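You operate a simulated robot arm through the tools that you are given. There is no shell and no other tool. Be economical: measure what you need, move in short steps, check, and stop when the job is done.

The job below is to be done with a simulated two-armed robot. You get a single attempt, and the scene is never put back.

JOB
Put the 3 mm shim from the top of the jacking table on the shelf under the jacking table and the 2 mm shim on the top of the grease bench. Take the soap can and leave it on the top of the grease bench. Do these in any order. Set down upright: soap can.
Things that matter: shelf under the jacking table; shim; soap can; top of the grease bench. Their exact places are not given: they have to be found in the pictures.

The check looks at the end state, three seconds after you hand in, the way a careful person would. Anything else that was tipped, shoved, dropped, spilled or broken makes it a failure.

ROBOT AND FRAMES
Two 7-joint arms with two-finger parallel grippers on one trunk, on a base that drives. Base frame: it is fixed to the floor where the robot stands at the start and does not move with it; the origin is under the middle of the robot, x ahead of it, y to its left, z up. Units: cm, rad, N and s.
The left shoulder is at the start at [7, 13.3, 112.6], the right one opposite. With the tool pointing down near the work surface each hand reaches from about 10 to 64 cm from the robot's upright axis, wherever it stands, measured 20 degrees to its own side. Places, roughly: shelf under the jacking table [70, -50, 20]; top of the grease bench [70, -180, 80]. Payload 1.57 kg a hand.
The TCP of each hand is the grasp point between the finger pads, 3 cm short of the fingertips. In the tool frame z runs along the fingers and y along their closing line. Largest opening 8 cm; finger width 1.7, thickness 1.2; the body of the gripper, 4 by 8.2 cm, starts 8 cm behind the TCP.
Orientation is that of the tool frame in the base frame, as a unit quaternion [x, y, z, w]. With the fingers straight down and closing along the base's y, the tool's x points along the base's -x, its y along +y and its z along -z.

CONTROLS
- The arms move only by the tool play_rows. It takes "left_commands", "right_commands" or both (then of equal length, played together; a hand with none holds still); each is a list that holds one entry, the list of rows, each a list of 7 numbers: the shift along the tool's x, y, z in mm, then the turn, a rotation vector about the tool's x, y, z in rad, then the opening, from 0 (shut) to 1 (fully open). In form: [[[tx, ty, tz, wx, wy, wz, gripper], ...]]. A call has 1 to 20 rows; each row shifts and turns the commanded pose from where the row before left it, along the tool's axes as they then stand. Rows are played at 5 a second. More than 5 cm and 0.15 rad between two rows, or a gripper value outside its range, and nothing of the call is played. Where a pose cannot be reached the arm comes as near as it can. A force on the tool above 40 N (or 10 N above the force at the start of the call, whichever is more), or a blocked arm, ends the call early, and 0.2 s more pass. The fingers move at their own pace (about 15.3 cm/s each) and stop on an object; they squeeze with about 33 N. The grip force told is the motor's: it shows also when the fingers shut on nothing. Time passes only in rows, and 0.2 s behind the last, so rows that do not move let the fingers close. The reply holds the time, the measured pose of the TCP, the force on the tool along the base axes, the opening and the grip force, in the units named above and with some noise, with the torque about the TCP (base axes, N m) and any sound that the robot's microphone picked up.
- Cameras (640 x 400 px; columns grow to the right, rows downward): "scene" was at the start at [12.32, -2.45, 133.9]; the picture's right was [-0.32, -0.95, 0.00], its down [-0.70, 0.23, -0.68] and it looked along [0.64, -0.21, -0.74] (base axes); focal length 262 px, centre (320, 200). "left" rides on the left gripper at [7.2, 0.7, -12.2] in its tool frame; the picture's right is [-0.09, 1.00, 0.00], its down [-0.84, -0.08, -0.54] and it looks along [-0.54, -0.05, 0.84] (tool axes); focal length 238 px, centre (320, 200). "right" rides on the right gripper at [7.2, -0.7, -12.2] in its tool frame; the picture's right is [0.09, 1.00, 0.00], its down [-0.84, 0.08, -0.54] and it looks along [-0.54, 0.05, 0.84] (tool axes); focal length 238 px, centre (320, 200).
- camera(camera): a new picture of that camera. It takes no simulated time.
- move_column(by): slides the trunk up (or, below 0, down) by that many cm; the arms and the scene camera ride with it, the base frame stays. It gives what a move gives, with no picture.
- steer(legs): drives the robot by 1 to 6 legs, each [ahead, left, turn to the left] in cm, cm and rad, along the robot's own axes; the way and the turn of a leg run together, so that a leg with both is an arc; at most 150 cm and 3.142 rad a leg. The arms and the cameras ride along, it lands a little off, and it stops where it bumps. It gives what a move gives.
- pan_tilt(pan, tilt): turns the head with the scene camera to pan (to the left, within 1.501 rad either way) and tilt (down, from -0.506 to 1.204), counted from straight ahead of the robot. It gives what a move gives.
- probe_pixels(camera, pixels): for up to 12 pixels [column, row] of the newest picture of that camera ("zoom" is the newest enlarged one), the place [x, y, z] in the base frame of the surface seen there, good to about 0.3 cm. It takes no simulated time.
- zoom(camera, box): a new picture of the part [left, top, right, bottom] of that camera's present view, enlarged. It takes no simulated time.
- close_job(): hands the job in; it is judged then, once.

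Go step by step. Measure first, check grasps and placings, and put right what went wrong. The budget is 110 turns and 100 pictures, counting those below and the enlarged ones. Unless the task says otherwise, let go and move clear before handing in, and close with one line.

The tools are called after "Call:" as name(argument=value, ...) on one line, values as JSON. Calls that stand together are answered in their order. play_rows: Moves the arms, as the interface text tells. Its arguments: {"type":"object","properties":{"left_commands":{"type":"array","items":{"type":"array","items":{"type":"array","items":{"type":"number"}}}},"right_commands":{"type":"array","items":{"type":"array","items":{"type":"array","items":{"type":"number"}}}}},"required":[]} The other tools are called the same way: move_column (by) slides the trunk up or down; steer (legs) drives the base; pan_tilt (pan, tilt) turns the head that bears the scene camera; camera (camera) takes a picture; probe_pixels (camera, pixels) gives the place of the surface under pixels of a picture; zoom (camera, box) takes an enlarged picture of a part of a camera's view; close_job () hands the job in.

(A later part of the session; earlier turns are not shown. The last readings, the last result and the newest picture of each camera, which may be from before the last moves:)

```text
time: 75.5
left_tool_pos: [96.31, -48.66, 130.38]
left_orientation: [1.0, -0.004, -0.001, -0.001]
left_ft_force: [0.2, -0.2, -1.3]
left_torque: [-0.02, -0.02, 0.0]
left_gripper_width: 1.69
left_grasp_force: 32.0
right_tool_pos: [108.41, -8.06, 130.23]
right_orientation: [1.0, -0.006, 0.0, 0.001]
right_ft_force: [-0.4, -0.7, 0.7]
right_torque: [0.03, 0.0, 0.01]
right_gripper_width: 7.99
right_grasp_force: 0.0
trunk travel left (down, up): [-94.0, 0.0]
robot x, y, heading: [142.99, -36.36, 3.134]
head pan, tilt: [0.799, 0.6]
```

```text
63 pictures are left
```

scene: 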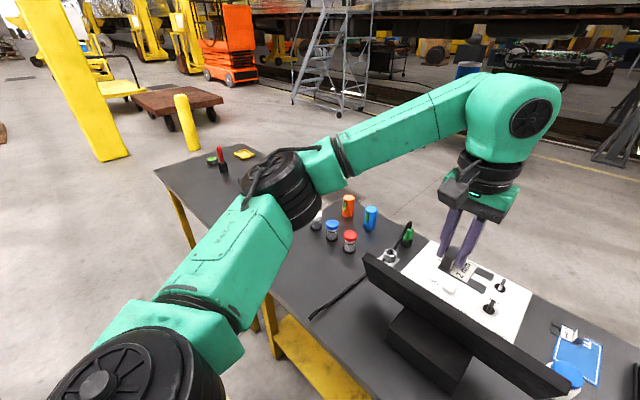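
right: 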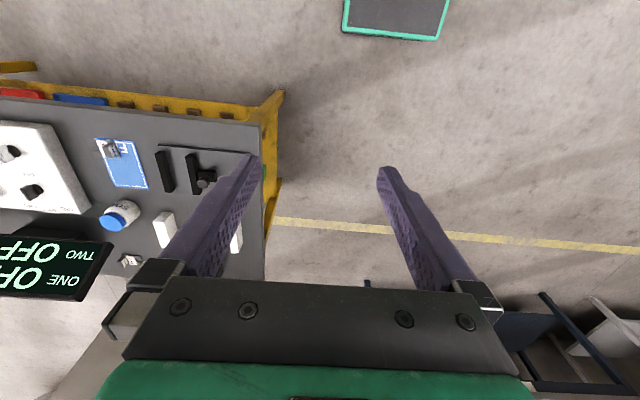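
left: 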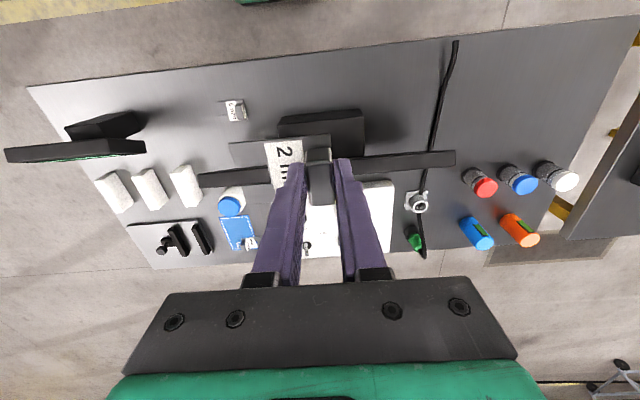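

The floor behind the grease bench is clear. Strafing left 115 cm and looking.

Call:
steer(legs=[[-4, 0, 0], [0, 115, 0]])

Call:
pan_tilt(pan=0.0, tilt=0.8)

Call:
camera(camera="scene")

Call:
camera(camera="left")

```text
time: 81.8
left_tool_pos: [99.7, -163.93, 130.41]
left_orientation: [1.0, 0.0, 0.0, 0.0]
left_ft_force: [-0.4, 0.1, -0.8]
left_torque: [0.0, -0.01, 0.02]
left_gripper_width: 1.73
left_grasp_force: 31.4
right_tool_pos: [111.41, -123.31, 130.25]
right_orientation: [1.0, -0.001, 0.0, 0.002]
right_ft_force: [0.0, -0.3, -0.7]
right_torque: [0.01, 0.0, 0.01]
right_gripper_width: 8.0
right_grasp_force: 0.1
trunk travel left (down, up): [-94.0, 0.0]
robot x, y, heading: [146.68, -151.14, 3.144]
head pan, tilt: [0.799, 0.6]
```

```text
time: 83.0
left_tool_pos: [99.73, -163.95, 130.53]
left_orientation: [1.0, -0.001, 0.0, 0.0]
left_ft_force: [0.8, 0.0, 0.1]
left_torque: [-0.02, -0.01, -0.02]
left_gripper_width: 1.72
left_grasp_force: 31.8
right_tool_pos: [111.41, -123.36, 130.38]
right_orientation: [1.0, -0.001, 0.0, 0.0]
right_ft_force: [0.3, -0.2, -0.4]
right_torque: [0.01, 0.0, 0.0]
right_gripper_width: 7.97
right_grasp_force: 0.0
trunk travel left (down, up): [-94.0, 0.0]
robot x, y, heading: [146.42, -151.2, 3.142]
head pan, tilt: [0.0, 0.799]
```

```text
62 pictures are left
```

scene: 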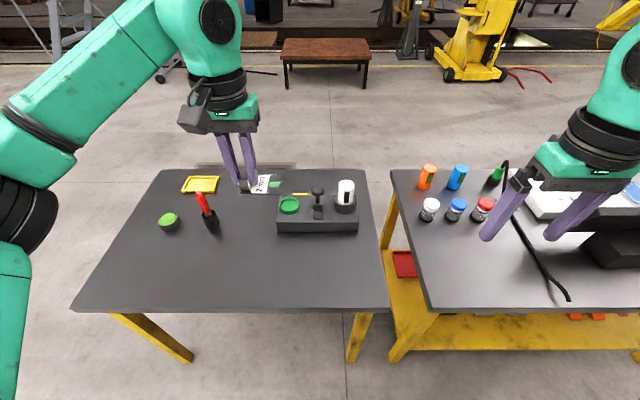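

```text
61 pictures are left
```

left: 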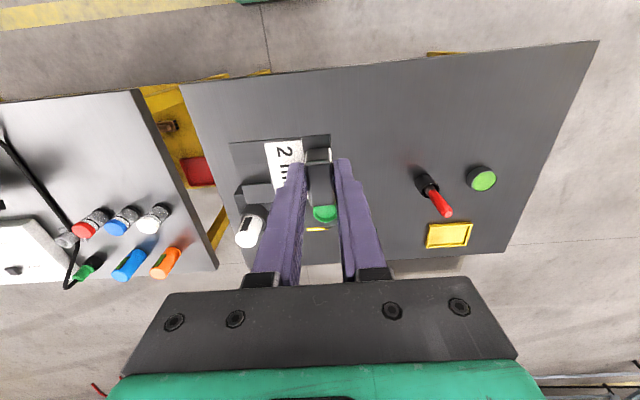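

The back half of the grease bench is empty. Probing the surface and neighbours for a drop point.

Call:
probe_pixels(camera="scene", pixels=[[315, 233], [210, 228], [250, 260], [230, 310], [380, 305], [160, 172], [365, 170], [277, 225], [268, 245], [170, 222]])

```text
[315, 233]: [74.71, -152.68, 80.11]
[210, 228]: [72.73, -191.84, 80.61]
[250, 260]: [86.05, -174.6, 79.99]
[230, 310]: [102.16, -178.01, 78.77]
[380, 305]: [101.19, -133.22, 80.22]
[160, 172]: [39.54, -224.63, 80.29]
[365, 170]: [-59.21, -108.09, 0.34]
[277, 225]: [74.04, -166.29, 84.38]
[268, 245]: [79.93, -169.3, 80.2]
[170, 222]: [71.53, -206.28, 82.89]
```

I'll place at (89, −168): shift −107 mm in x, −40 mm in y, then down.

Call:
play_rows(left_commands=[[[-40, 13, 0, 0, 0, 0, 0], [-40, 14, 0, 0, 0, 0, 0], [-27, 13, 0, 0, 0, 0, 0], [0, 0, 45, 0, 0, 0, 0], [0, 0, 45, 0, 0, 0, 0], [0, 0, 45, 0, 0, 0, 0], [0, 0, 45, 0, 0, 0, 0], [0, 0, 45, 0, 0, 0, 0], [0, 0, 45, 0, 0, 0, 0], [0, 0, 45, 0, 0, 0, 0], [0, 0, 45, 0, 0, 0, 0], [0, 0, 45, 0, 0, 0, 0], [0, 0, 20, 0, 0, 0, 0], [0, 0, 0, 0, 0, 0, 0], [0, 0, 0, 0, 0, 0, 0]]])

Call:
camera(camera="left")

```text
time: 86.2
left_tool_pos: [93.23, -164.19, 89.52]
left_orientation: [1.0, -0.001, -0.001, 0.0]
left_ft_force: [1.0, -0.4, -1.2]
left_torque: [0.0, -0.02, -0.01]
left_gripper_width: 1.67
left_grasp_force: 32.6
left hand out of reach, approached as far as the arm can: row 11, 12, 13
right_tool_pos: [111.3, -123.36, 130.24]
right_orientation: [1.0, -0.002, 0.0, 0.001]
right_ft_force: [1.1, 0.3, -0.8]
right_torque: [0.01, -0.01, -0.03]
right_gripper_width: 7.99
right_grasp_force: 0.1
trunk travel left (down, up): [-94.0, 0.0]
robot x, y, heading: [146.4, -151.47, 3.138]
head pan, tilt: [0.0, 0.799]
```

```text
60 pictures are left
```

left: 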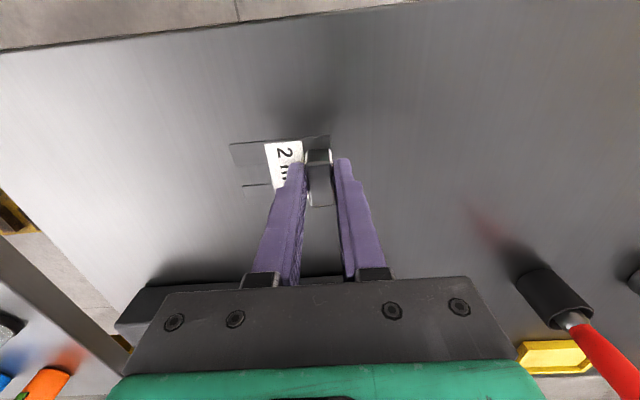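

The arm is at its reach limit with the trunk raised. (93.2, −164.2) is a fine spot, so I'll lower by the trunk.

Call:
move_column(by=-4)

```text
time: 87.0
left_tool_pos: [93.11, -164.19, 85.5]
left_orientation: [1.0, 0.001, -0.001, 0.0]
left_ft_force: [0.4, -0.6, -1.2]
left_torque: [-0.02, 0.0, 0.02]
left_gripper_width: 1.71
left_grasp_force: 32.1
right_tool_pos: [111.31, -123.28, 126.25]
right_orientation: [1.0, -0.001, 0.0, 0.0]
right_ft_force: [-0.1, 0.4, 0.2]
right_torque: [-0.03, 0.02, 0.01]
right_gripper_width: 7.99
right_grasp_force: 0.1
trunk travel left (down, up): [-90.0, 4.0]
robot x, y, heading: [146.45, -151.37, 3.141]
head pan, tilt: [0.0, 0.799]
```

Call:
move_column(by=-1.4)

Call:
camera(camera="left")

```text
time: 87.6
left_tool_pos: [93.03, -164.2, 84.17]
left_orientation: [1.0, 0.0, -0.001, -0.001]
left_ft_force: [0.3, -0.3, -1.0]
left_torque: [0.0, -0.01, 0.01]
left_gripper_width: 1.69
left_grasp_force: 32.2
right_tool_pos: [111.3, -123.22, 124.84]
right_orientation: [1.0, -0.001, 0.001, -0.001]
right_ft_force: [-0.4, 0.2, 0.2]
right_torque: [-0.01, 0.01, -0.01]
right_gripper_width: 7.98
right_grasp_force: 0.0
trunk travel left (down, up): [-88.6, 5.4]
robot x, y, heading: [146.29, -151.4, 3.138]
head pan, tilt: [0.0, 0.799]
```

```text
59 pictures are left
```

left: 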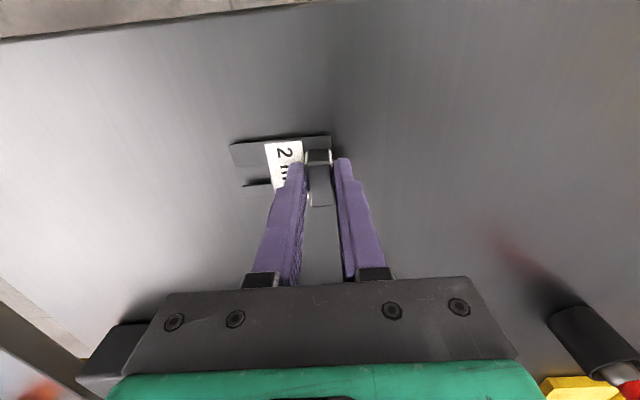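

About 3 mm above the surface at z 84.2; lowering 0.3 more, then opening slightly and rising.

Call:
move_column(by=-0.3)

Call:
play_rows(left_commands=[[[0, 0, 0, 0, 0, 0, 0.35], [0, 0, 0, 0, 0, 0, 0.35], [0, 0, 0, 0, 0, 0, 0.35]]])

Call:
move_column(by=5.7)

Call:
camera(camera="left")

```text
time: 88.1
left_tool_pos: [93.0, -164.16, 83.69]
left_orientation: [1.0, 0.0, -0.001, 0.0]
left_ft_force: [0.2, -0.1, -0.2]
left_torque: [-0.05, -0.02, -0.01]
left_gripper_width: 1.7
left_grasp_force: 32.1
right_tool_pos: [111.3, -123.29, 124.5]
right_orientation: [1.0, -0.001, 0.0, 0.0]
right_ft_force: [1.0, 1.2, -0.2]
right_torque: [0.01, -0.03, 0.0]
right_gripper_width: 7.99
right_grasp_force: 0.1
trunk travel left (down, up): [-88.3, 5.7]
robot x, y, heading: [146.4, -151.38, 3.14]
head pan, tilt: [0.0, 0.799]
```

```text
time: 88.9
left_tool_pos: [93.23, -164.17, 84.0]
left_orientation: [1.0, 0.0, -0.001, 0.0]
left_ft_force: [0.3, 0.2, 0.2]
left_torque: [-0.02, 0.01, -0.01]
left_gripper_width: 2.81
left_grasp_force: 0.1
right_tool_pos: [111.29, -123.32, 124.7]
right_orientation: [1.0, -0.002, 0.0, 0.0]
right_ft_force: [-0.1, 0.6, 0.4]
right_torque: [0.0, -0.02, 0.0]
right_gripper_width: 7.99
right_grasp_force: 0.0
trunk travel left (down, up): [-88.3, 5.7]
robot x, y, heading: [146.73, -151.31, 3.137]
head pan, tilt: [0.0, 0.799]
```

```text
time: 89.9
left_tool_pos: [93.13, -164.2, 89.57]
left_orientation: [1.0, 0.0, -0.001, -0.001]
left_ft_force: [-0.1, 0.2, 0.5]
left_torque: [0.01, 0.01, 0.0]
left_gripper_width: 2.82
left_grasp_force: 0.1
right_tool_pos: [111.37, -123.32, 130.34]
right_orientation: [1.0, -0.002, 0.0, 0.0]
right_ft_force: [0.9, 0.1, -0.4]
right_torque: [-0.01, 0.02, 0.01]
right_gripper_width: 7.98
right_grasp_force: 0.0
trunk travel left (down, up): [-94.0, 0.0]
robot x, y, heading: [146.35, -151.36, 3.145]
head pan, tilt: [0.0, 0.799]
```

```text
58 pictures are left
```

left: 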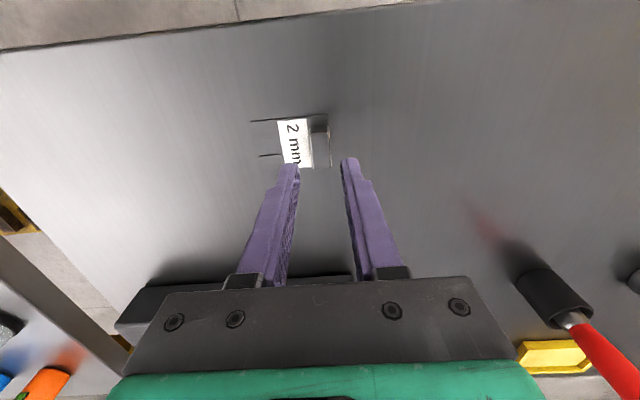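

The 2 mm shim rests on the grease bench. I'll raise the left hand and drive back round to the front of the jacking table by the known clear way.

Call:
play_rows(left_commands=[[[0, 0, -45, 0, 0, 0, 0.5], [0, 0, -45, 0, 0, 0, 0.5], [0, 0, -45, 0, 0, 0, 0.5], [0, 0, -45, 0, 0, 0, 0.5], [0, 0, -45, 0, 0, 0, 0.5], [0, 0, -45, 0, 0, 0, 0.5], [0, 0, -45, 0, 0, 0, 0.5], [0, 0, -45, 0, 0, 0, 0.5], [0, 0, -40, 0, 0, 0, 0.5], [0, 0, 0, 0, 0, 0, 0.5], [0, 0, 0, 0, 0, 0, 0.5]]])

Call:
steer(legs=[[0, -115, 0], [0, -115, 0], [0, 0, 1.57], [0, -100, 0], [0, -95, 0], [0, 0, 1.57]])

```text
time: 92.3
left_tool_pos: [93.26, -164.25, 129.45]
left_orientation: [1.0, 0.0, -0.001, 0.0]
left_ft_force: [0.3, -0.6, -0.4]
left_torque: [-0.01, -0.04, 0.01]
left_gripper_width: 4.0
left_grasp_force: 0.1
right_tool_pos: [111.25, -123.25, 130.47]
right_orientation: [1.0, -0.001, -0.001, 0.001]
right_ft_force: [-0.7, -0.2, -0.1]
right_torque: [-0.01, -0.01, -0.02]
right_gripper_width: 8.0
right_grasp_force: 0.1
trunk travel left (down, up): [-94.0, 0.0]
robot x, y, heading: [146.52, -151.17, 3.139]
head pan, tilt: [0.0, 0.799]
```

```text
time: 120.7
left_tool_pos: [8.19, 89.24, 129.31]
left_orientation: [0.005, 1.0, 0.0, 0.001]
left_ft_force: [-0.4, -0.3, -0.7]
left_torque: [0.02, 0.02, -0.02]
left_gripper_width: 3.99
left_grasp_force: 0.0
right_tool_pos: [-10.29, 48.6, 130.28]
right_orientation: [0.006, 1.0, 0.0, 0.0]
right_ft_force: [0.1, -1.3, -0.5]
right_torque: [0.01, -0.02, -0.01]
right_gripper_width: 8.0
right_grasp_force: 0.0
trunk travel left (down, up): [-94.0, 0.0]
robot x, y, heading: [-44.88, 77.04, -0.016]
head pan, tilt: [0.0, 0.799]
```

Now in front-left. I'll drive to face the table at a distance, lower the trunk and measure free room on the shelf.

Call:
steer(legs=[[-3, -100, 0.016]])

Call:
move_column(by=-40)

Call:
move_column(by=-20)

Call:
pan_tilt(pan=0.0, tilt=0.55)

Call:
camera(camera="scene")

```text
time: 125.8
left_tool_pos: [4.66, -7.58, 129.25]
left_orientation: [-0.005, 1.0, -0.001, 0.001]
left_ft_force: [-1.2, 0.3, 0.4]
left_torque: [-0.04, 0.01, -0.01]
left_gripper_width: 4.02
left_grasp_force: 0.1
right_tool_pos: [-12.81, -48.74, 130.35]
right_orientation: [-0.005, 1.0, 0.0, 0.0]
right_ft_force: [0.6, -0.3, -0.2]
right_torque: [0.01, 0.03, -0.02]
right_gripper_width: 7.99
right_grasp_force: 0.0
trunk travel left (down, up): [-94.0, 0.0]
robot x, y, heading: [-48.44, -21.4, 0.015]
head pan, tilt: [0.0, 0.799]
```

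```text
time: 129.6
left_tool_pos: [4.65, -7.91, 89.4]
left_orientation: [-0.005, 1.0, 0.0, 0.001]
left_ft_force: [0.4, 0.1, -0.6]
left_torque: [-0.01, -0.01, 0.0]
left_gripper_width: 4.0
left_grasp_force: 0.1
right_tool_pos: [-12.94, -48.92, 90.24]
right_orientation: [-0.004, 1.0, 0.0, 0.0]
right_ft_force: [0.0, -0.4, 0.1]
right_torque: [0.02, -0.03, -0.02]
right_gripper_width: 7.99
right_grasp_force: 0.0
trunk travel left (down, up): [-54.0, 40.0]
robot x, y, heading: [-48.44, -21.38, 0.008]
head pan, tilt: [0.0, 0.799]
```

```text
time: 131.8
left_tool_pos: [4.69, -7.83, 69.43]
left_orientation: [-0.005, 1.0, 0.0, 0.0]
left_ft_force: [-0.6, 0.4, 0.0]
left_torque: [-0.03, -0.01, 0.0]
left_gripper_width: 3.99
left_grasp_force: 0.1
right_tool_pos: [-13.0, -48.81, 70.29]
right_orientation: [-0.004, 1.0, 0.0, 0.0]
right_ft_force: [0.3, -0.3, 0.8]
right_torque: [0.02, 0.0, -0.01]
right_gripper_width: 7.99
right_grasp_force: 0.2
trunk travel left (down, up): [-34.0, 60.0]
robot x, y, heading: [-48.04, -21.45, 0.008]
head pan, tilt: [0.0, 0.799]
```

```text
time: 132.5
left_tool_pos: [4.64, -7.72, 69.28]
left_orientation: [-0.006, 1.0, -0.001, 0.001]
left_ft_force: [-0.2, 0.5, -0.5]
left_torque: [0.05, 0.0, 0.02]
left_gripper_width: 4.0
left_grasp_force: 0.1
right_tool_pos: [-13.07, -48.95, 70.39]
right_orientation: [-0.004, 1.0, 0.0, 0.0]
right_ft_force: [0.0, 0.3, 0.1]
right_torque: [-0.02, 0.01, 0.02]
right_gripper_width: 8.01
right_grasp_force: 0.1
trunk travel left (down, up): [-34.0, 60.0]
robot x, y, heading: [-48.1, -21.35, 0.01]
head pan, tilt: [0.0, 0.55]
```

```text
57 pictures are left
```

scene: 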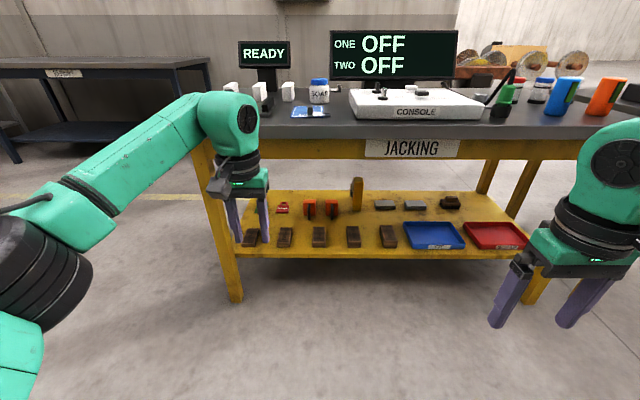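

Call:
zoom(camera="scene", box=[200, 160, 540, 300])

Call:
probe_pixels(camera="scene", pixels=[[370, 215], [350, 258], [354, 245], [389, 246], [370, 240], [310, 216], [358, 210], [385, 208], [405, 228], [370, 155], [400, 128], [345, 222]])

```text
1.88 times, centred on (370, 230) of scene
```

zoom: 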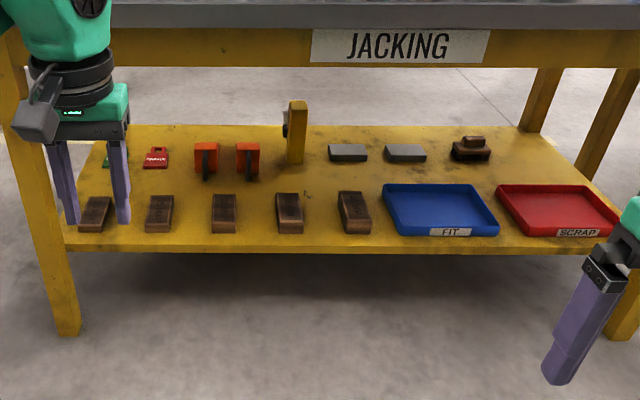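

```text
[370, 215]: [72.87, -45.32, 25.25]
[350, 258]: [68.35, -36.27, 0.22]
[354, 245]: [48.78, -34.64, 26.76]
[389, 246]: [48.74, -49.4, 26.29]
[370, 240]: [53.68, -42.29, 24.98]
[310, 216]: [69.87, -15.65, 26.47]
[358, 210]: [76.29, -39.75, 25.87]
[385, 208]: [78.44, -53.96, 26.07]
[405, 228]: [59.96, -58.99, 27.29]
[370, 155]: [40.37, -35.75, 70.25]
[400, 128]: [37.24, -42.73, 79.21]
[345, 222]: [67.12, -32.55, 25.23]
```

Free shelf room is around (66, −43, 25.1), between the dark blocks' row and the grey ones; the opening under the apron runs to z≈66. To get in there I want the right hand rolled half round (camera on top) and pitched forward, so I'll test the roll here in free space.

Call:
play_rows(right_commands=[[[0, 0, 0, 0, 0, 0.15, 0.6], [0, 0, 0, 0, 0, 0.15, 0.6], [0, 0, 0, 0, 0, 0.15, 0.6], [0, 0, 0, 0, 0, 0.15, 0.6], [0, 0, 0, 0, 0, 0.15, 0.6], [0, 0, 0, 0, 0, 0.15, 0.6], [0, 0, 0, 0, 0, 0.15, 0.6], [0, 0, 0, 0, 0, 0.15, 0.6], [0, 0, 0, 0, 0, 0.15, 0.6], [0, 0, 0, 0, 0, 0.15, 0.6], [0, 0, 0, 0, 0, 0.15, 0.6], [0, 0, 0, 0, 0, 0.15, 0.6], [0, 0, 0, 0, 0, 0.15, 0.6], [0, 0, 0, 0, 0, 0.15, 0.6], [0, 0, 0, 0, 0, 0.15, 0.6], [0, 0, 0, 0, 0, 0.15, 0.6], [0, 0, 0, 0, 0, 0.15, 0.6], [0, 0, 0, 0, 0, 0.15, 0.6], [0, 0, 0, 0, 0, 0.15, 0.6], [0, 0, 0, 0, 0, 0.15, 0.6]]])

```text
time: 136.7
left_tool_pos: [4.66, -7.81, 69.38]
left_orientation: [-0.006, 1.0, 0.0, 0.001]
left_ft_force: [-0.2, -0.5, -0.5]
left_torque: [-0.01, 0.0, 0.01]
left_gripper_width: 3.99
left_grasp_force: 0.1
right_tool_pos: [-12.97, -48.85, 70.2]
right_orientation: [0.997, 0.074, 0.0, 0.001]
right_ft_force: [-0.6, -0.2, 0.6]
right_torque: [0.01, 0.05, -0.02]
right_gripper_width: 4.82
right_grasp_force: 0.1
trunk travel left (down, up): [-34.0, 60.0]
robot x, y, heading: [-48.58, -21.65, 0.003]
head pan, tilt: [0.0, 0.55]
```

The roll works. Finish it, then pitch forward by 1.05 rad and look.

Call:
play_rows(right_commands=[[[0, 0, 0, 0, 0, 0.146, 0.6], [0, 0, 0, 0, 0.15, 0, 0.6], [0, 0, 0, 0, 0.15, 0, 0.6], [0, 0, 0, 0, 0.15, 0, 0.6], [0, 0, 0, 0, 0.15, 0, 0.6], [0, 0, 0, 0, 0.15, 0, 0.6], [0, 0, 0, 0, 0.15, 0, 0.6], [0, 0, 0, 0, 0.147, 0, 0.6], [0, 0, 0, 0, 0, 0, 0.6]]])

Call:
pan_tilt(pan=-0.4, tilt=0.7)

Call:
camera(camera="scene")

Call:
camera(camera="right")

```text
time: 138.7
left_tool_pos: [4.69, -7.72, 69.38]
left_orientation: [-0.006, 1.0, 0.0, 0.001]
left_ft_force: [0.6, 0.2, 0.2]
left_torque: [-0.01, 0.01, 0.01]
left_gripper_width: 3.99
left_grasp_force: 0.0
right_tool_pos: [-9.89, -50.33, 71.92]
right_orientation: [0.867, 0.002, 0.499, -0.002]
right_ft_force: [0.0, 0.6, 0.2]
right_torque: [0.0, -0.03, 0.02]
right_gripper_width: 4.8
right_grasp_force: 0.1
right hand out of reach, approached as far as the arm can: row 7, 8
trunk travel left (down, up): [-34.0, 60.0]
robot x, y, heading: [-48.48, -21.36, 0.009]
head pan, tilt: [0.0, 0.55]
```

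```text
time: 139.6
left_tool_pos: [4.8, -7.81, 69.4]
left_orientation: [-0.006, 1.0, 0.0, 0.001]
left_ft_force: [0.0, 1.0, 0.0]
left_torque: [0.03, 0.02, -0.01]
left_gripper_width: 4.0
left_grasp_force: 0.0
right_tool_pos: [-9.89, -50.29, 72.01]
right_orientation: [0.867, 0.002, 0.498, -0.001]
right_ft_force: [-0.5, -0.2, -0.3]
right_torque: [-0.02, 0.0, 0.0]
right_gripper_width: 4.82
right_grasp_force: 0.1
trunk travel left (down, up): [-34.0, 60.0]
robot x, y, heading: [-48.53, -21.19, 0.007]
head pan, tilt: [-0.4, 0.7]
```

```text
55 pictures are left
```

scene: 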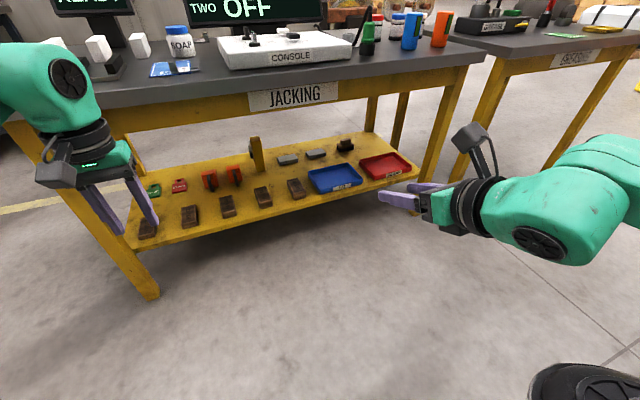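

```text
54 pictures are left
```

right: 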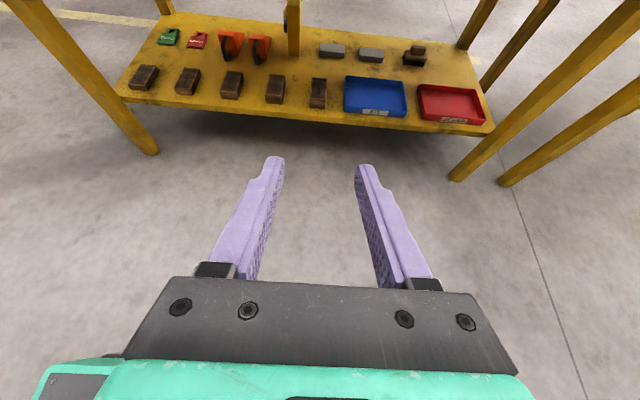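

The forward-pitched pose works well. Now I raise the trunk and drive so that the right hand is before the 3 mm shim.

Call:
probe_pixels(camera="scene", pixels=[[590, 375], [560, 370], [600, 390]])

Call:
move_column(by=40)

Call:
steer(legs=[[0, 25, 0], [44, 0, 0]])

Call:
camera(camera="right")

Call:
camera(camera="scene")

```text
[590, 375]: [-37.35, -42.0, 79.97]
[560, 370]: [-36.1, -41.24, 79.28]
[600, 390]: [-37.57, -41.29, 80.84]
```

```text
time: 143.4
left_tool_pos: [4.68, -7.77, 109.42]
left_orientation: [-0.005, 1.0, -0.001, 0.001]
left_ft_force: [0.1, 0.2, -0.7]
left_torque: [-0.02, 0.01, 0.02]
left_gripper_width: 3.99
left_grasp_force: 0.0
right_tool_pos: [-9.89, -50.24, 111.99]
right_orientation: [0.866, 0.002, 0.499, -0.002]
right_ft_force: [-0.6, 0.0, 0.2]
right_torque: [0.01, -0.01, 0.0]
right_gripper_width: 4.8
right_grasp_force: 0.0
trunk travel left (down, up): [-74.0, 20.0]
robot x, y, heading: [-48.43, -21.66, 0.009]
head pan, tilt: [-0.4, 0.7]
```

```text
time: 147.5
left_tool_pos: [48.2, 16.79, 109.42]
left_orientation: [-0.002, 1.0, 0.0, 0.002]
left_ft_force: [-0.1, -0.9, 0.0]
left_torque: [-0.01, -0.01, -0.03]
left_gripper_width: 4.0
left_grasp_force: 0.0
right_tool_pos: [33.27, -25.68, 112.06]
right_orientation: [0.866, 0.001, 0.499, -0.001]
right_ft_force: [-0.2, -0.2, 0.2]
right_torque: [-0.03, 0.02, -0.03]
right_gripper_width: 4.77
right_grasp_force: 0.1
trunk travel left (down, up): [-74.0, 20.0]
robot x, y, heading: [-5.15, 3.75, 0.003]
head pan, tilt: [-0.4, 0.7]
```

```text
53 pictures are left
```

right: 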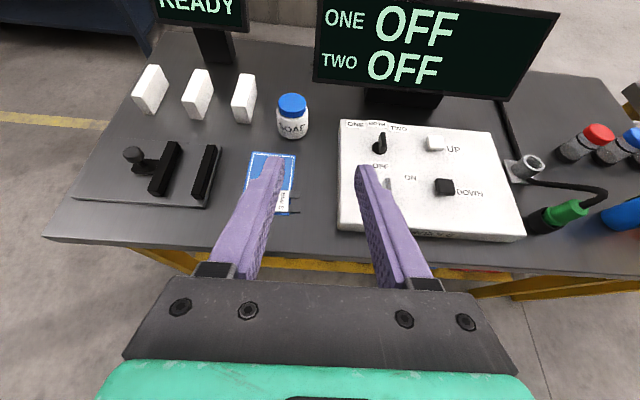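

```text
52 pictures are left
```

scene: 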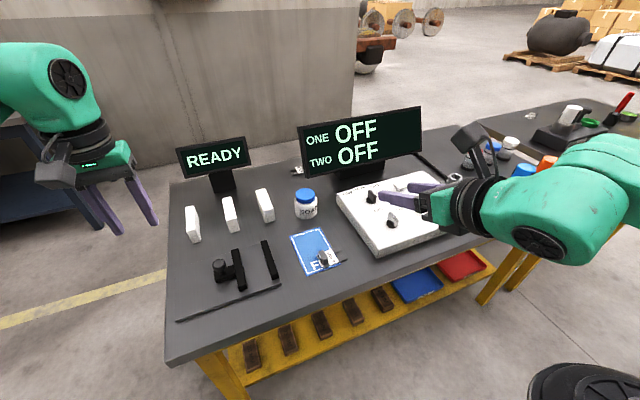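

Shim in scene at about (325,258). Zoom and probe its grip block.

Call:
zoom(camera="scene", box=[296, 238, 360, 278])

Call:
probe_pixels(camera="zoom", pixels=[[235, 150], [270, 200], [310, 180], [250, 250], [300, 250], [200, 200], [350, 200], [450, 200]])

```text
10.00 times, centred on (328, 258) of scene
```

zoom: 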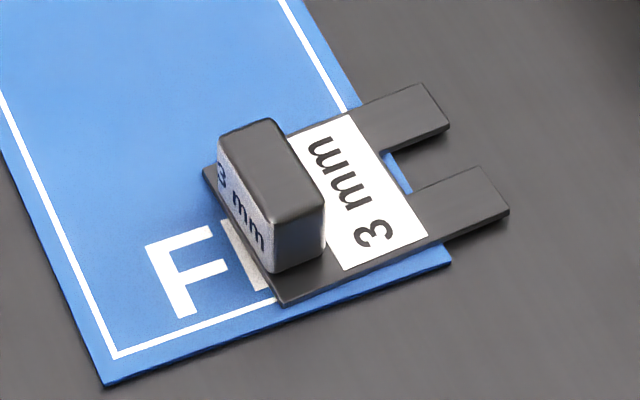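

```text
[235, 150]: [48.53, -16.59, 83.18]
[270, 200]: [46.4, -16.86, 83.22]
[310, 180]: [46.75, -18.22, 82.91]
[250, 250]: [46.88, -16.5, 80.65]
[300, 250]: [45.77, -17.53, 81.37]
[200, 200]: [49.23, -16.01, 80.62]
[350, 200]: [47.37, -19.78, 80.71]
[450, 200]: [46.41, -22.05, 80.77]
```

Block centre ≈ (47.5, −17.3), top 83.2, turned about 0.1 rad. I'll go to 12 cm above the grasp pose, and turn 0.1.

Call:
play_rows(right_commands=[[[-16.8, -16.4, 39, 0, 0, 0, 0.55], [-16.8, -16.4, 39, 0, 0, 0, 0.55], [-16.8, -16.4, 39, 0, 0, 0, 0.55], [-16.8, -16.4, 39, 0, 0, 0, 0.55], [-16.8, -16.4, 39, 0, 0, 0, 0.55], [0, 0, 0, 0.087, 0, -0.05, 0.55], [0, 0, 0, 0, 0, 0, 0.55]]])

Call:
camera(camera="right")

```text
time: 149.1
left_tool_pos: [48.28, 16.82, 109.32]
left_orientation: [-0.002, 1.0, 0.0, 0.001]
left_ft_force: [0.4, 0.2, -0.2]
left_torque: [0.04, 0.01, -0.02]
left_gripper_width: 3.98
left_grasp_force: 0.0
right_tool_pos: [46.09, -17.74, 95.02]
right_orientation: [0.865, 0.043, 0.499, -0.025]
right_ft_force: [-1.0, -0.5, -0.9]
right_torque: [0.02, -0.01, -0.02]
right_gripper_width: 4.4
right_grasp_force: 0.1
trunk travel left (down, up): [-74.0, 20.0]
robot x, y, heading: [-5.14, 3.69, 0.001]
head pan, tilt: [-0.4, 0.7]
```

```text
50 pictures are left
```

right: 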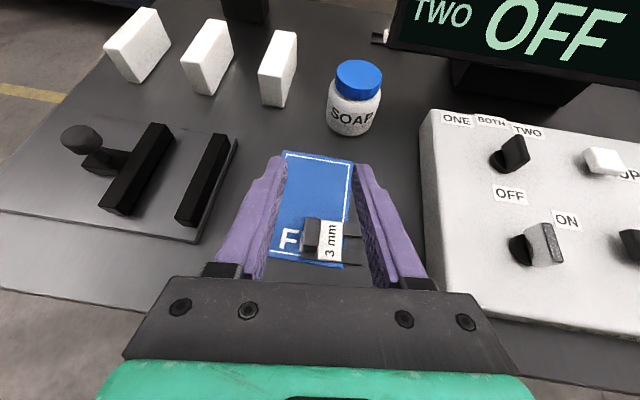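

The shim lies between the fingers at (311,235). Zoom to check alignment and probe.

Call:
zoom(camera="right", box=[272, 200, 368, 260])

Call:
probe_pixels(camera="zoom", pixels=[[260, 140], [260, 220], [260, 300], [220, 220], [300, 220]])

```text
6.67 times, centred on (320, 230) of right
```

zoom: 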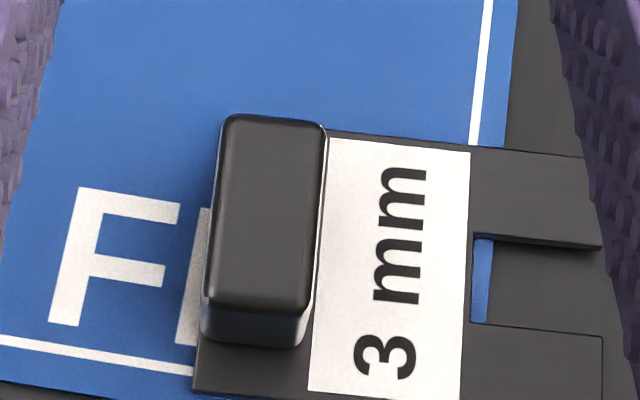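

```text
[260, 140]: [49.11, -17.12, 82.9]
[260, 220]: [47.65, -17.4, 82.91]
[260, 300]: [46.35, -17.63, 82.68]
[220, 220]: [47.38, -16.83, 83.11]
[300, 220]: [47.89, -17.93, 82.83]
```

Block centre (47.7, −17.4) and yaw are consistent with the hand. Descending 12 cm in place, then closing.

Call:
play_rows(right_commands=[[[-34, -0.8, 21, 0, 0, 0, 0.55], [-34, -0.8, 21, 0, 0, 0, 0.55], [-26, -0.8, 15.6, 0, 0, 0, 0.55], [0, 0, 0, 0, 0, 0, 0.55], [0, 0, 0, 0, 0, 0, 0.55]]])

Call:
camera(camera="right")

```text
time: 150.3
left_tool_pos: [48.22, 16.69, 109.25]
left_orientation: [-0.002, 1.0, 0.0, 0.002]
left_ft_force: [-0.4, -0.7, 0.4]
left_torque: [-0.01, 0.01, -0.05]
left_gripper_width: 3.99
left_grasp_force: 0.1
right_tool_pos: [46.2, -17.27, 83.87]
right_orientation: [0.865, 0.043, 0.499, -0.025]
right_ft_force: [0.2, -0.5, 0.1]
right_torque: [-0.03, 0.02, 0.01]
right_gripper_width: 4.42
right_grasp_force: 0.1
trunk travel left (down, up): [-74.0, 20.0]
robot x, y, heading: [-4.77, 3.16, 0.008]
head pan, tilt: [-0.4, 0.7]
```

```text
48 pictures are left
```

right: 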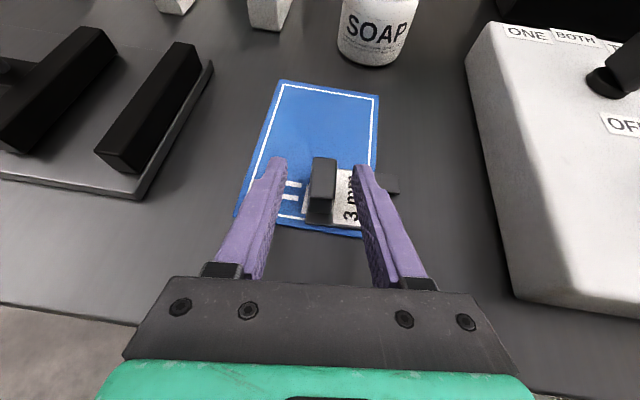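

Block is centred between the fingers at (322,185). Down 8 mm, close, and lift gently.

Call:
play_rows(right_commands=[[[-7, 0, 4, 0, 0, 0, 0.55], [0, 0, 0, 0, 0, 0, 0.55], [0, 0, 0, 0, 0, 0, 0], [0, 0, 0, 0, 0, 0, 0], [0, 0, 0, 0, 0, 0, 0], [0, 0, 0, 0, 0, 0, 0]]])

Call:
play_rows(right_commands=[[[17, 0, -10, 0, 0, 0, 0], [34, 0, -20, 0, 0, 0, 0], [34, 0, -20, 0, 0, 0, 0], [34, 0, -20, 0, 0, 0, 0], [34, 0, -20, 0, 0, 0, 0], [34, 0, -20, 0, 0, 0, 0], [34, 0, -20, 0, 0, 0, 0], [0, 0, 0, 0, 0, 0, 0]]])

Call:
camera(camera="right")

```text
time: 151.7
left_tool_pos: [48.3, 16.83, 109.39]
left_orientation: [-0.002, 1.0, 0.0, 0.002]
left_ft_force: [-0.4, -0.3, -0.1]
left_torque: [0.0, -0.01, -0.01]
left_gripper_width: 4.01
left_grasp_force: 0.1
right_tool_pos: [46.21, -17.19, 83.11]
right_orientation: [0.866, 0.042, 0.498, -0.025]
right_ft_force: [1.0, -1.0, 2.2]
right_torque: [-0.02, -0.06, -0.03]
right_gripper_width: 1.73
right_grasp_force: 31.9
trunk travel left (down, up): [-74.0, 20.0]
robot x, y, heading: [-4.73, 3.68, -0.001]
head pan, tilt: [-0.4, 0.7]
```

```text
time: 153.5
left_tool_pos: [48.31, 16.83, 109.33]
left_orientation: [-0.002, 1.0, 0.0, 0.001]
left_ft_force: [0.1, 0.6, -0.4]
left_torque: [0.0, 0.03, 0.02]
left_gripper_width: 3.99
left_grasp_force: 0.1
right_tool_pos: [46.06, -17.24, 108.83]
right_orientation: [0.866, 0.044, 0.498, -0.027]
right_ft_force: [0.0, -0.2, -1.6]
right_torque: [0.0, 0.01, -0.04]
right_gripper_width: 1.72
right_grasp_force: 32.0
trunk travel left (down, up): [-74.0, 20.0]
robot x, y, heading: [-4.88, 3.77, -0.0]
head pan, tilt: [-0.4, 0.7]
```

```text
47 pictures are left
```

right: 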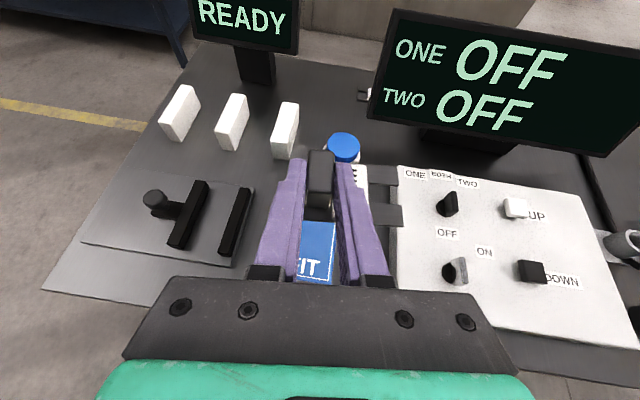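

The 3 mm shim is held (rest offset: TCP is 2.9 above its underside). Before going under the table, I retract the left hand and back away.

Call:
play_rows(left_commands=[[[40, 0, 0, 0, 0, 0, 0.5], [40, 0, 0, 0, 0, 0, 0.5], [40, 0, 0, 0, 0, 0, 0.5], [40, 0, 0, 0, 0, 0, 0.5], [40, 0, 0, 0, 0, 0, 0.5], [40, 0, 0, 0, 0, 0, 0.5], [40, 0, 0, 0, 0, 0, 0.5], [0, 0, 0, 0, 0, 0, 0.5]]])

Call:
steer(legs=[[-45, 0, 0], [0, -26, 0]])

Call:
move_column(by=-40)

Call:
move_column(by=-30)

Call:
pan_tilt(pan=-0.1, tilt=0.45)

Call:
camera(camera="scene")

Call:
camera(camera="right")

```text
time: 155.3
left_tool_pos: [20.22, 16.69, 109.43]
left_orientation: [-0.001, 1.0, 0.001, 0.002]
left_ft_force: [-1.1, 0.2, 0.7]
left_torque: [0.0, 0.0, 0.01]
left_gripper_width: 4.03
left_grasp_force: 0.2
right_tool_pos: [46.23, -17.32, 108.73]
right_orientation: [0.866, 0.043, 0.498, -0.026]
right_ft_force: [-0.3, 0.7, -0.9]
right_torque: [0.0, 0.0, -0.05]
right_gripper_width: 1.73
right_grasp_force: 32.1
trunk travel left (down, up): [-74.0, 20.0]
robot x, y, heading: [-5.31, 3.64, -0.003]
head pan, tilt: [-0.4, 0.7]
```

```text
time: 159.5
left_tool_pos: [-24.79, -9.75, 109.46]
left_orientation: [-0.002, 1.0, -0.001, 0.001]
left_ft_force: [-0.5, -0.5, 0.0]
left_torque: [0.0, 0.02, 0.0]
left_gripper_width: 3.99
left_grasp_force: 0.1
right_tool_pos: [1.21, -43.74, 108.68]
right_orientation: [0.866, 0.043, 0.498, -0.025]
right_ft_force: [-0.4, 0.3, -1.4]
right_torque: [0.03, 0.02, 0.03]
right_gripper_width: 1.71
right_grasp_force: 32.2
trunk travel left (down, up): [-74.0, 20.0]
robot x, y, heading: [-49.91, -22.89, -0.003]
head pan, tilt: [-0.4, 0.7]
```

```text
time: 163.3
left_tool_pos: [-24.76, -9.91, 69.46]
left_orientation: [-0.002, 1.0, 0.0, 0.001]
left_ft_force: [0.4, 0.8, 0.3]
left_torque: [0.01, -0.02, -0.01]
left_gripper_width: 4.03
left_grasp_force: 0.0
right_tool_pos: [1.3, -44.01, 68.66]
right_orientation: [0.866, 0.042, 0.498, -0.026]
right_ft_force: [-0.1, 0.3, -1.2]
right_torque: [0.07, 0.03, 0.03]
right_gripper_width: 1.73
right_grasp_force: 32.1
trunk travel left (down, up): [-34.0, 60.0]
robot x, y, heading: [-50.2, -23.1, 0.001]
head pan, tilt: [-0.4, 0.7]
```

```text
time: 166.3
left_tool_pos: [-24.64, -9.93, 39.37]
left_orientation: [-0.002, 1.0, 0.001, 0.001]
left_ft_force: [-0.1, 0.3, -0.6]
left_torque: [-0.02, 0.01, 0.0]
left_gripper_width: 3.97
left_grasp_force: 0.0
right_tool_pos: [1.11, -43.79, 38.73]
right_orientation: [0.865, 0.043, 0.499, -0.026]
right_ft_force: [-0.2, 0.0, -1.5]
right_torque: [0.02, 0.02, -0.01]
right_gripper_width: 1.72
right_grasp_force: 32.0
trunk travel left (down, up): [-4.0, 90.0]
robot x, y, heading: [-49.89, -22.81, 0.001]
head pan, tilt: [-0.4, 0.7]
```

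```text
time: 167.1
left_tool_pos: [-24.65, -9.88, 39.53]
left_orientation: [-0.002, 1.0, 0.0, 0.0]
left_ft_force: [-0.4, 0.0, 0.0]
left_torque: [0.03, -0.03, -0.02]
left_gripper_width: 3.99
left_grasp_force: 0.1
right_tool_pos: [1.26, -43.81, 38.73]
right_orientation: [0.865, 0.042, 0.499, -0.025]
right_ft_force: [-0.6, -1.2, -0.9]
right_torque: [0.03, 0.05, -0.03]
right_gripper_width: 1.73
right_grasp_force: 32.4
trunk travel left (down, up): [-4.0, 90.0]
robot x, y, heading: [-49.89, -22.85, 0.005]
head pan, tilt: [-0.099, 0.45]
```

```text
46 pictures are left
```

scene: 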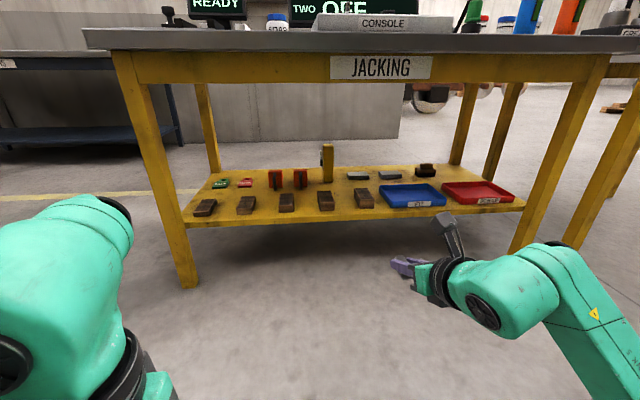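

```text
45 pictures are left
```

right: 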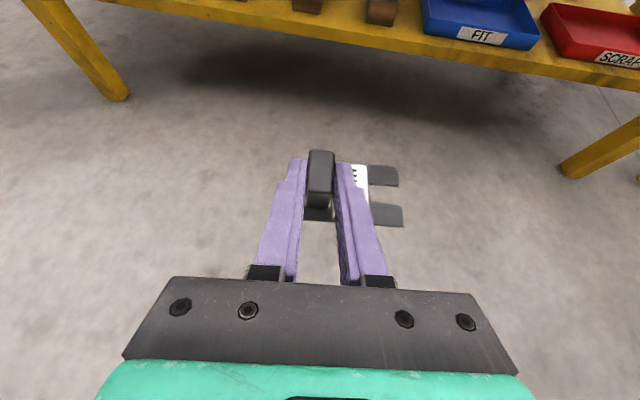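

Low and level. Now probing the shelf items around the drop spot from this view.

Call:
zoom(camera="scene", box=[260, 140, 450, 225])

Call:
probe_pixels(camera="scene", pixels=[[325, 192], [362, 189], [326, 206], [366, 204], [358, 178], [390, 178], [343, 187], [327, 180], [382, 190], [350, 183], [345, 200], [372, 52]])

```text
3.37 times, centred on (355, 182) of scene
```

zoom: 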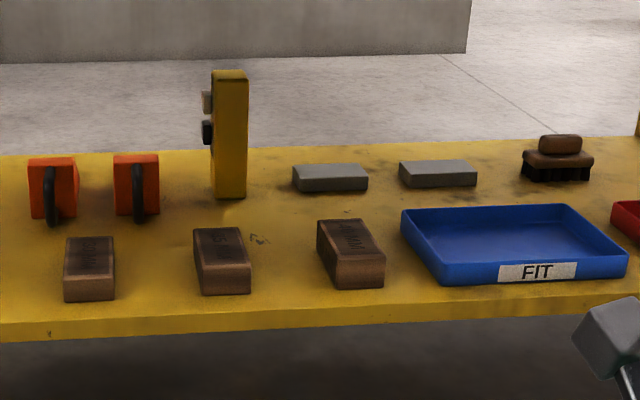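

```text
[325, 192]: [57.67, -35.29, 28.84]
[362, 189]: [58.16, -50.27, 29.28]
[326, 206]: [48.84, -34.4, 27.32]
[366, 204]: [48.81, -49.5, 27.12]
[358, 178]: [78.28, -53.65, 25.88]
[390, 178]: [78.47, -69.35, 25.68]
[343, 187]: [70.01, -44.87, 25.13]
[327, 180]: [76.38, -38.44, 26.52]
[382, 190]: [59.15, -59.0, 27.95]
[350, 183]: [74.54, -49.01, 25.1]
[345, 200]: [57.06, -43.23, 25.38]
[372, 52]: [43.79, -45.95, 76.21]
```

Clear spot: block centre at (66.5, −45.5), TCP (65.2, −45.6, 28). Driving 47 cm ahead with the hand at z 38.7, well below the apron.

Call:
steer(legs=[[30, 0, 0], [17, -1.5, 0]])

Call:
camera(camera="right")

Call:
camera(camera="scene")

```text
time: 170.3
left_tool_pos: [23.08, -11.51, 39.49]
left_orientation: [-0.001, 1.0, 0.0, 0.001]
left_ft_force: [-0.2, -0.1, 0.0]
left_torque: [0.01, 0.04, 0.0]
left_gripper_width: 4.0
left_grasp_force: 0.0
right_tool_pos: [48.9, -45.24, 38.68]
right_orientation: [0.865, 0.043, 0.499, -0.025]
right_ft_force: [0.2, -0.9, -0.6]
right_torque: [0.02, 0.03, -0.01]
right_gripper_width: 1.71
right_grasp_force: 32.5
trunk travel left (down, up): [-4.0, 90.0]
robot x, y, heading: [-2.16, -24.19, -0.002]
head pan, tilt: [-0.099, 0.45]
```

```text
43 pictures are left
```

right: 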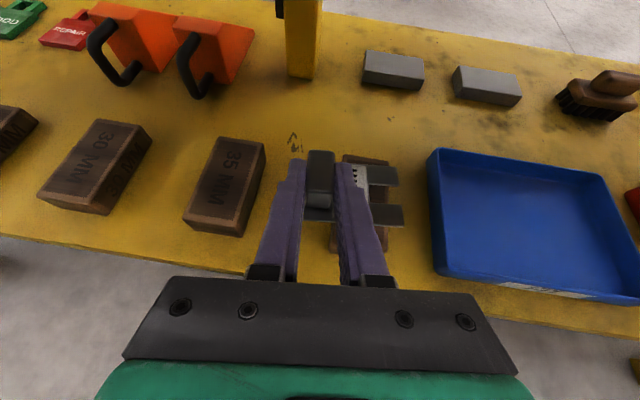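

```text
42 pictures are left
```

scene: 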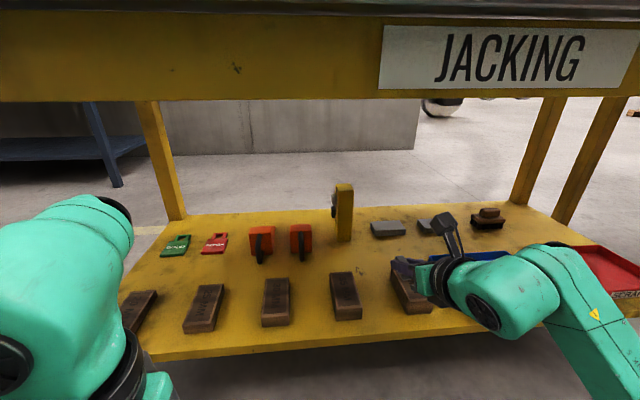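

Clear. Extending 16 cm forward, then down part way.

Call:
play_rows(right_commands=[[[20.3, 4.8, 35.3, 0, 0, 0, 0], [20.3, 4.8, 35.3, 0, 0, 0, 0], [20.3, 4.8, 35.3, 0, 0, 0, 0], [20.3, 4.8, 35.3, 0, 0, 0, 0], [0, 0, 0, 0, 0, 0, 0], [-34.7, 0, 20, 0, 0, 0, 0], [-30.3, 0, 17.5, 0, 0, 0, 0], [0, 0, 0, 0, 0, 0, 0]]])

Call:
camera(camera="right")

```text
time: 172.1
left_tool_pos: [23.03, -11.29, 39.49]
left_orientation: [-0.001, 1.0, -0.001, 0.0]
left_ft_force: [0.3, -0.5, -0.8]
left_torque: [0.03, -0.03, -0.01]
left_gripper_width: 4.02
left_grasp_force: 0.0
right_tool_pos: [65.23, -45.68, 31.01]
right_orientation: [0.866, 0.042, 0.498, -0.025]
right_ft_force: [0.0, -0.5, -1.8]
right_torque: [0.02, 0.04, 0.03]
right_gripper_width: 1.7
right_grasp_force: 32.3
trunk travel left (down, up): [-4.0, 90.0]
robot x, y, heading: [-2.0, -24.42, 0.0]
head pan, tilt: [-0.099, 0.45]
```

```text
41 pictures are left
```

right: 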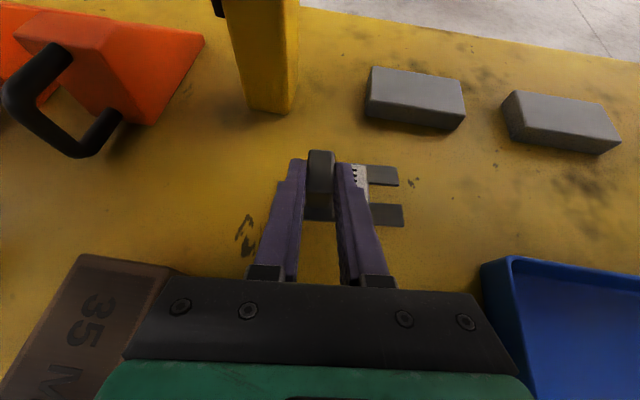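

Good spot. Lowering 2.7 cm, then in small steps to contact.

Call:
play_rows(right_commands=[[[-12, 0, 7, 0, 0, 0, 0], [-11, 0, 6.5, 0, 0, 0, 0], [0, 0, 0, 0, 0, 0, 0], [-3, 0, 1.7, 0, 0, 0, 0], [0, 0, 0, 0, 0, 0, 0]]])

Call:
camera(camera="right")

```text
time: 173.3
left_tool_pos: [22.97, -11.33, 39.54]
left_orientation: [-0.001, 1.0, -0.001, 0.002]
left_ft_force: [-0.5, -1.2, 0.4]
left_torque: [-0.01, 0.03, 0.01]
left_gripper_width: 3.99
left_grasp_force: 0.0
right_tool_pos: [65.2, -45.62, 28.5]
right_orientation: [0.864, 0.042, 0.502, -0.025]
right_ft_force: [1.2, -3.0, 16.5]
right_torque: [-0.31, 1.53, 0.3]
right_gripper_width: 1.71
right_grasp_force: 32.4
trunk travel left (down, up): [-4.0, 90.0]
robot x, y, heading: [-2.01, -24.42, 0.001]
head pan, tilt: [-0.099, 0.45]
```

```text
40 pictures are left
```

right: 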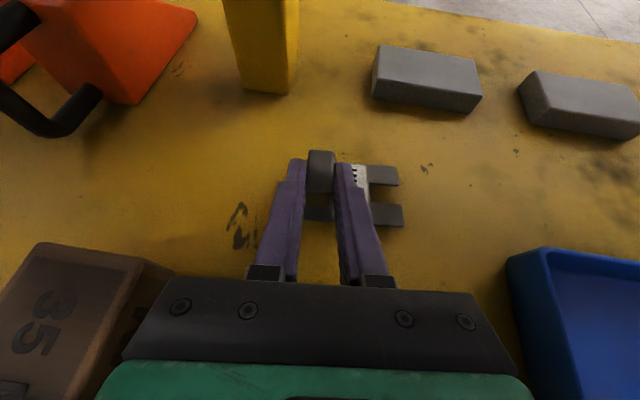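

The reading (16 N up, torque 1.5 Nm) means contact about 9 cm behind the TCP: the gripper body rests on the dark block's edge. I'll rise 2 cm and go 4.5 cm further forward, past it.

Call:
play_rows(right_commands=[[[17, 0, -10, 0, 0, 0, 0], [0, 0, 0, 0, 0, 0, 0], [11.3, 3, 19.6, 0, 0, 0, 0], [11.3, 3, 19.6, 0, 0, 0, 0], [0, 0, 0, 0, 0, 0, 0]]])

Call:
camera(camera="right")

Call:
zoom(camera="scene", box=[320, 200, 520, 325])

```text
time: 174.5
left_tool_pos: [22.97, -11.39, 39.44]
left_orientation: [-0.001, 1.0, 0.0, 0.001]
left_ft_force: [-0.1, 0.1, -0.4]
left_torque: [0.03, 0.0, -0.01]
left_gripper_width: 3.99
left_grasp_force: 0.1
right_tool_pos: [70.13, -45.92, 30.02]
right_orientation: [0.866, 0.043, 0.498, -0.025]
right_ft_force: [0.0, -0.4, -1.3]
right_torque: [-0.01, 0.05, -0.01]
right_gripper_width: 1.73
right_grasp_force: 32.3
trunk travel left (down, up): [-4.0, 90.0]
robot x, y, heading: [-2.09, -24.37, -0.001]
head pan, tilt: [-0.099, 0.45]
```

```text
39 pictures are left
```

right: 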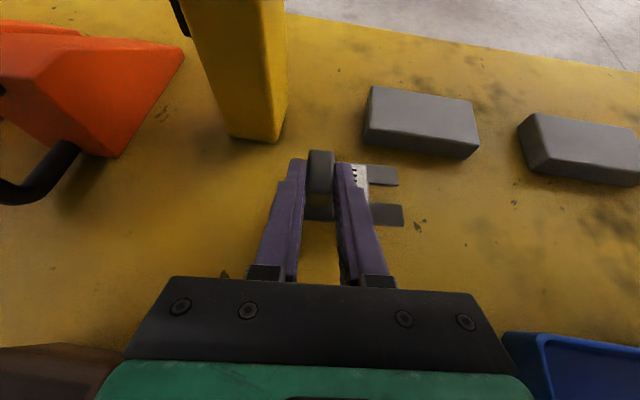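

```text
3.20 times, centred on (420, 262) of scene
```

zoom: 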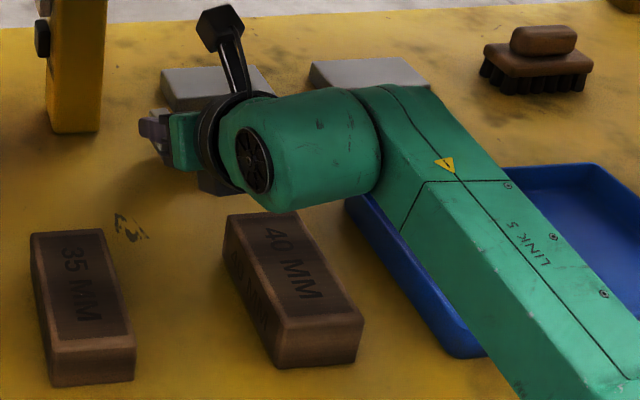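

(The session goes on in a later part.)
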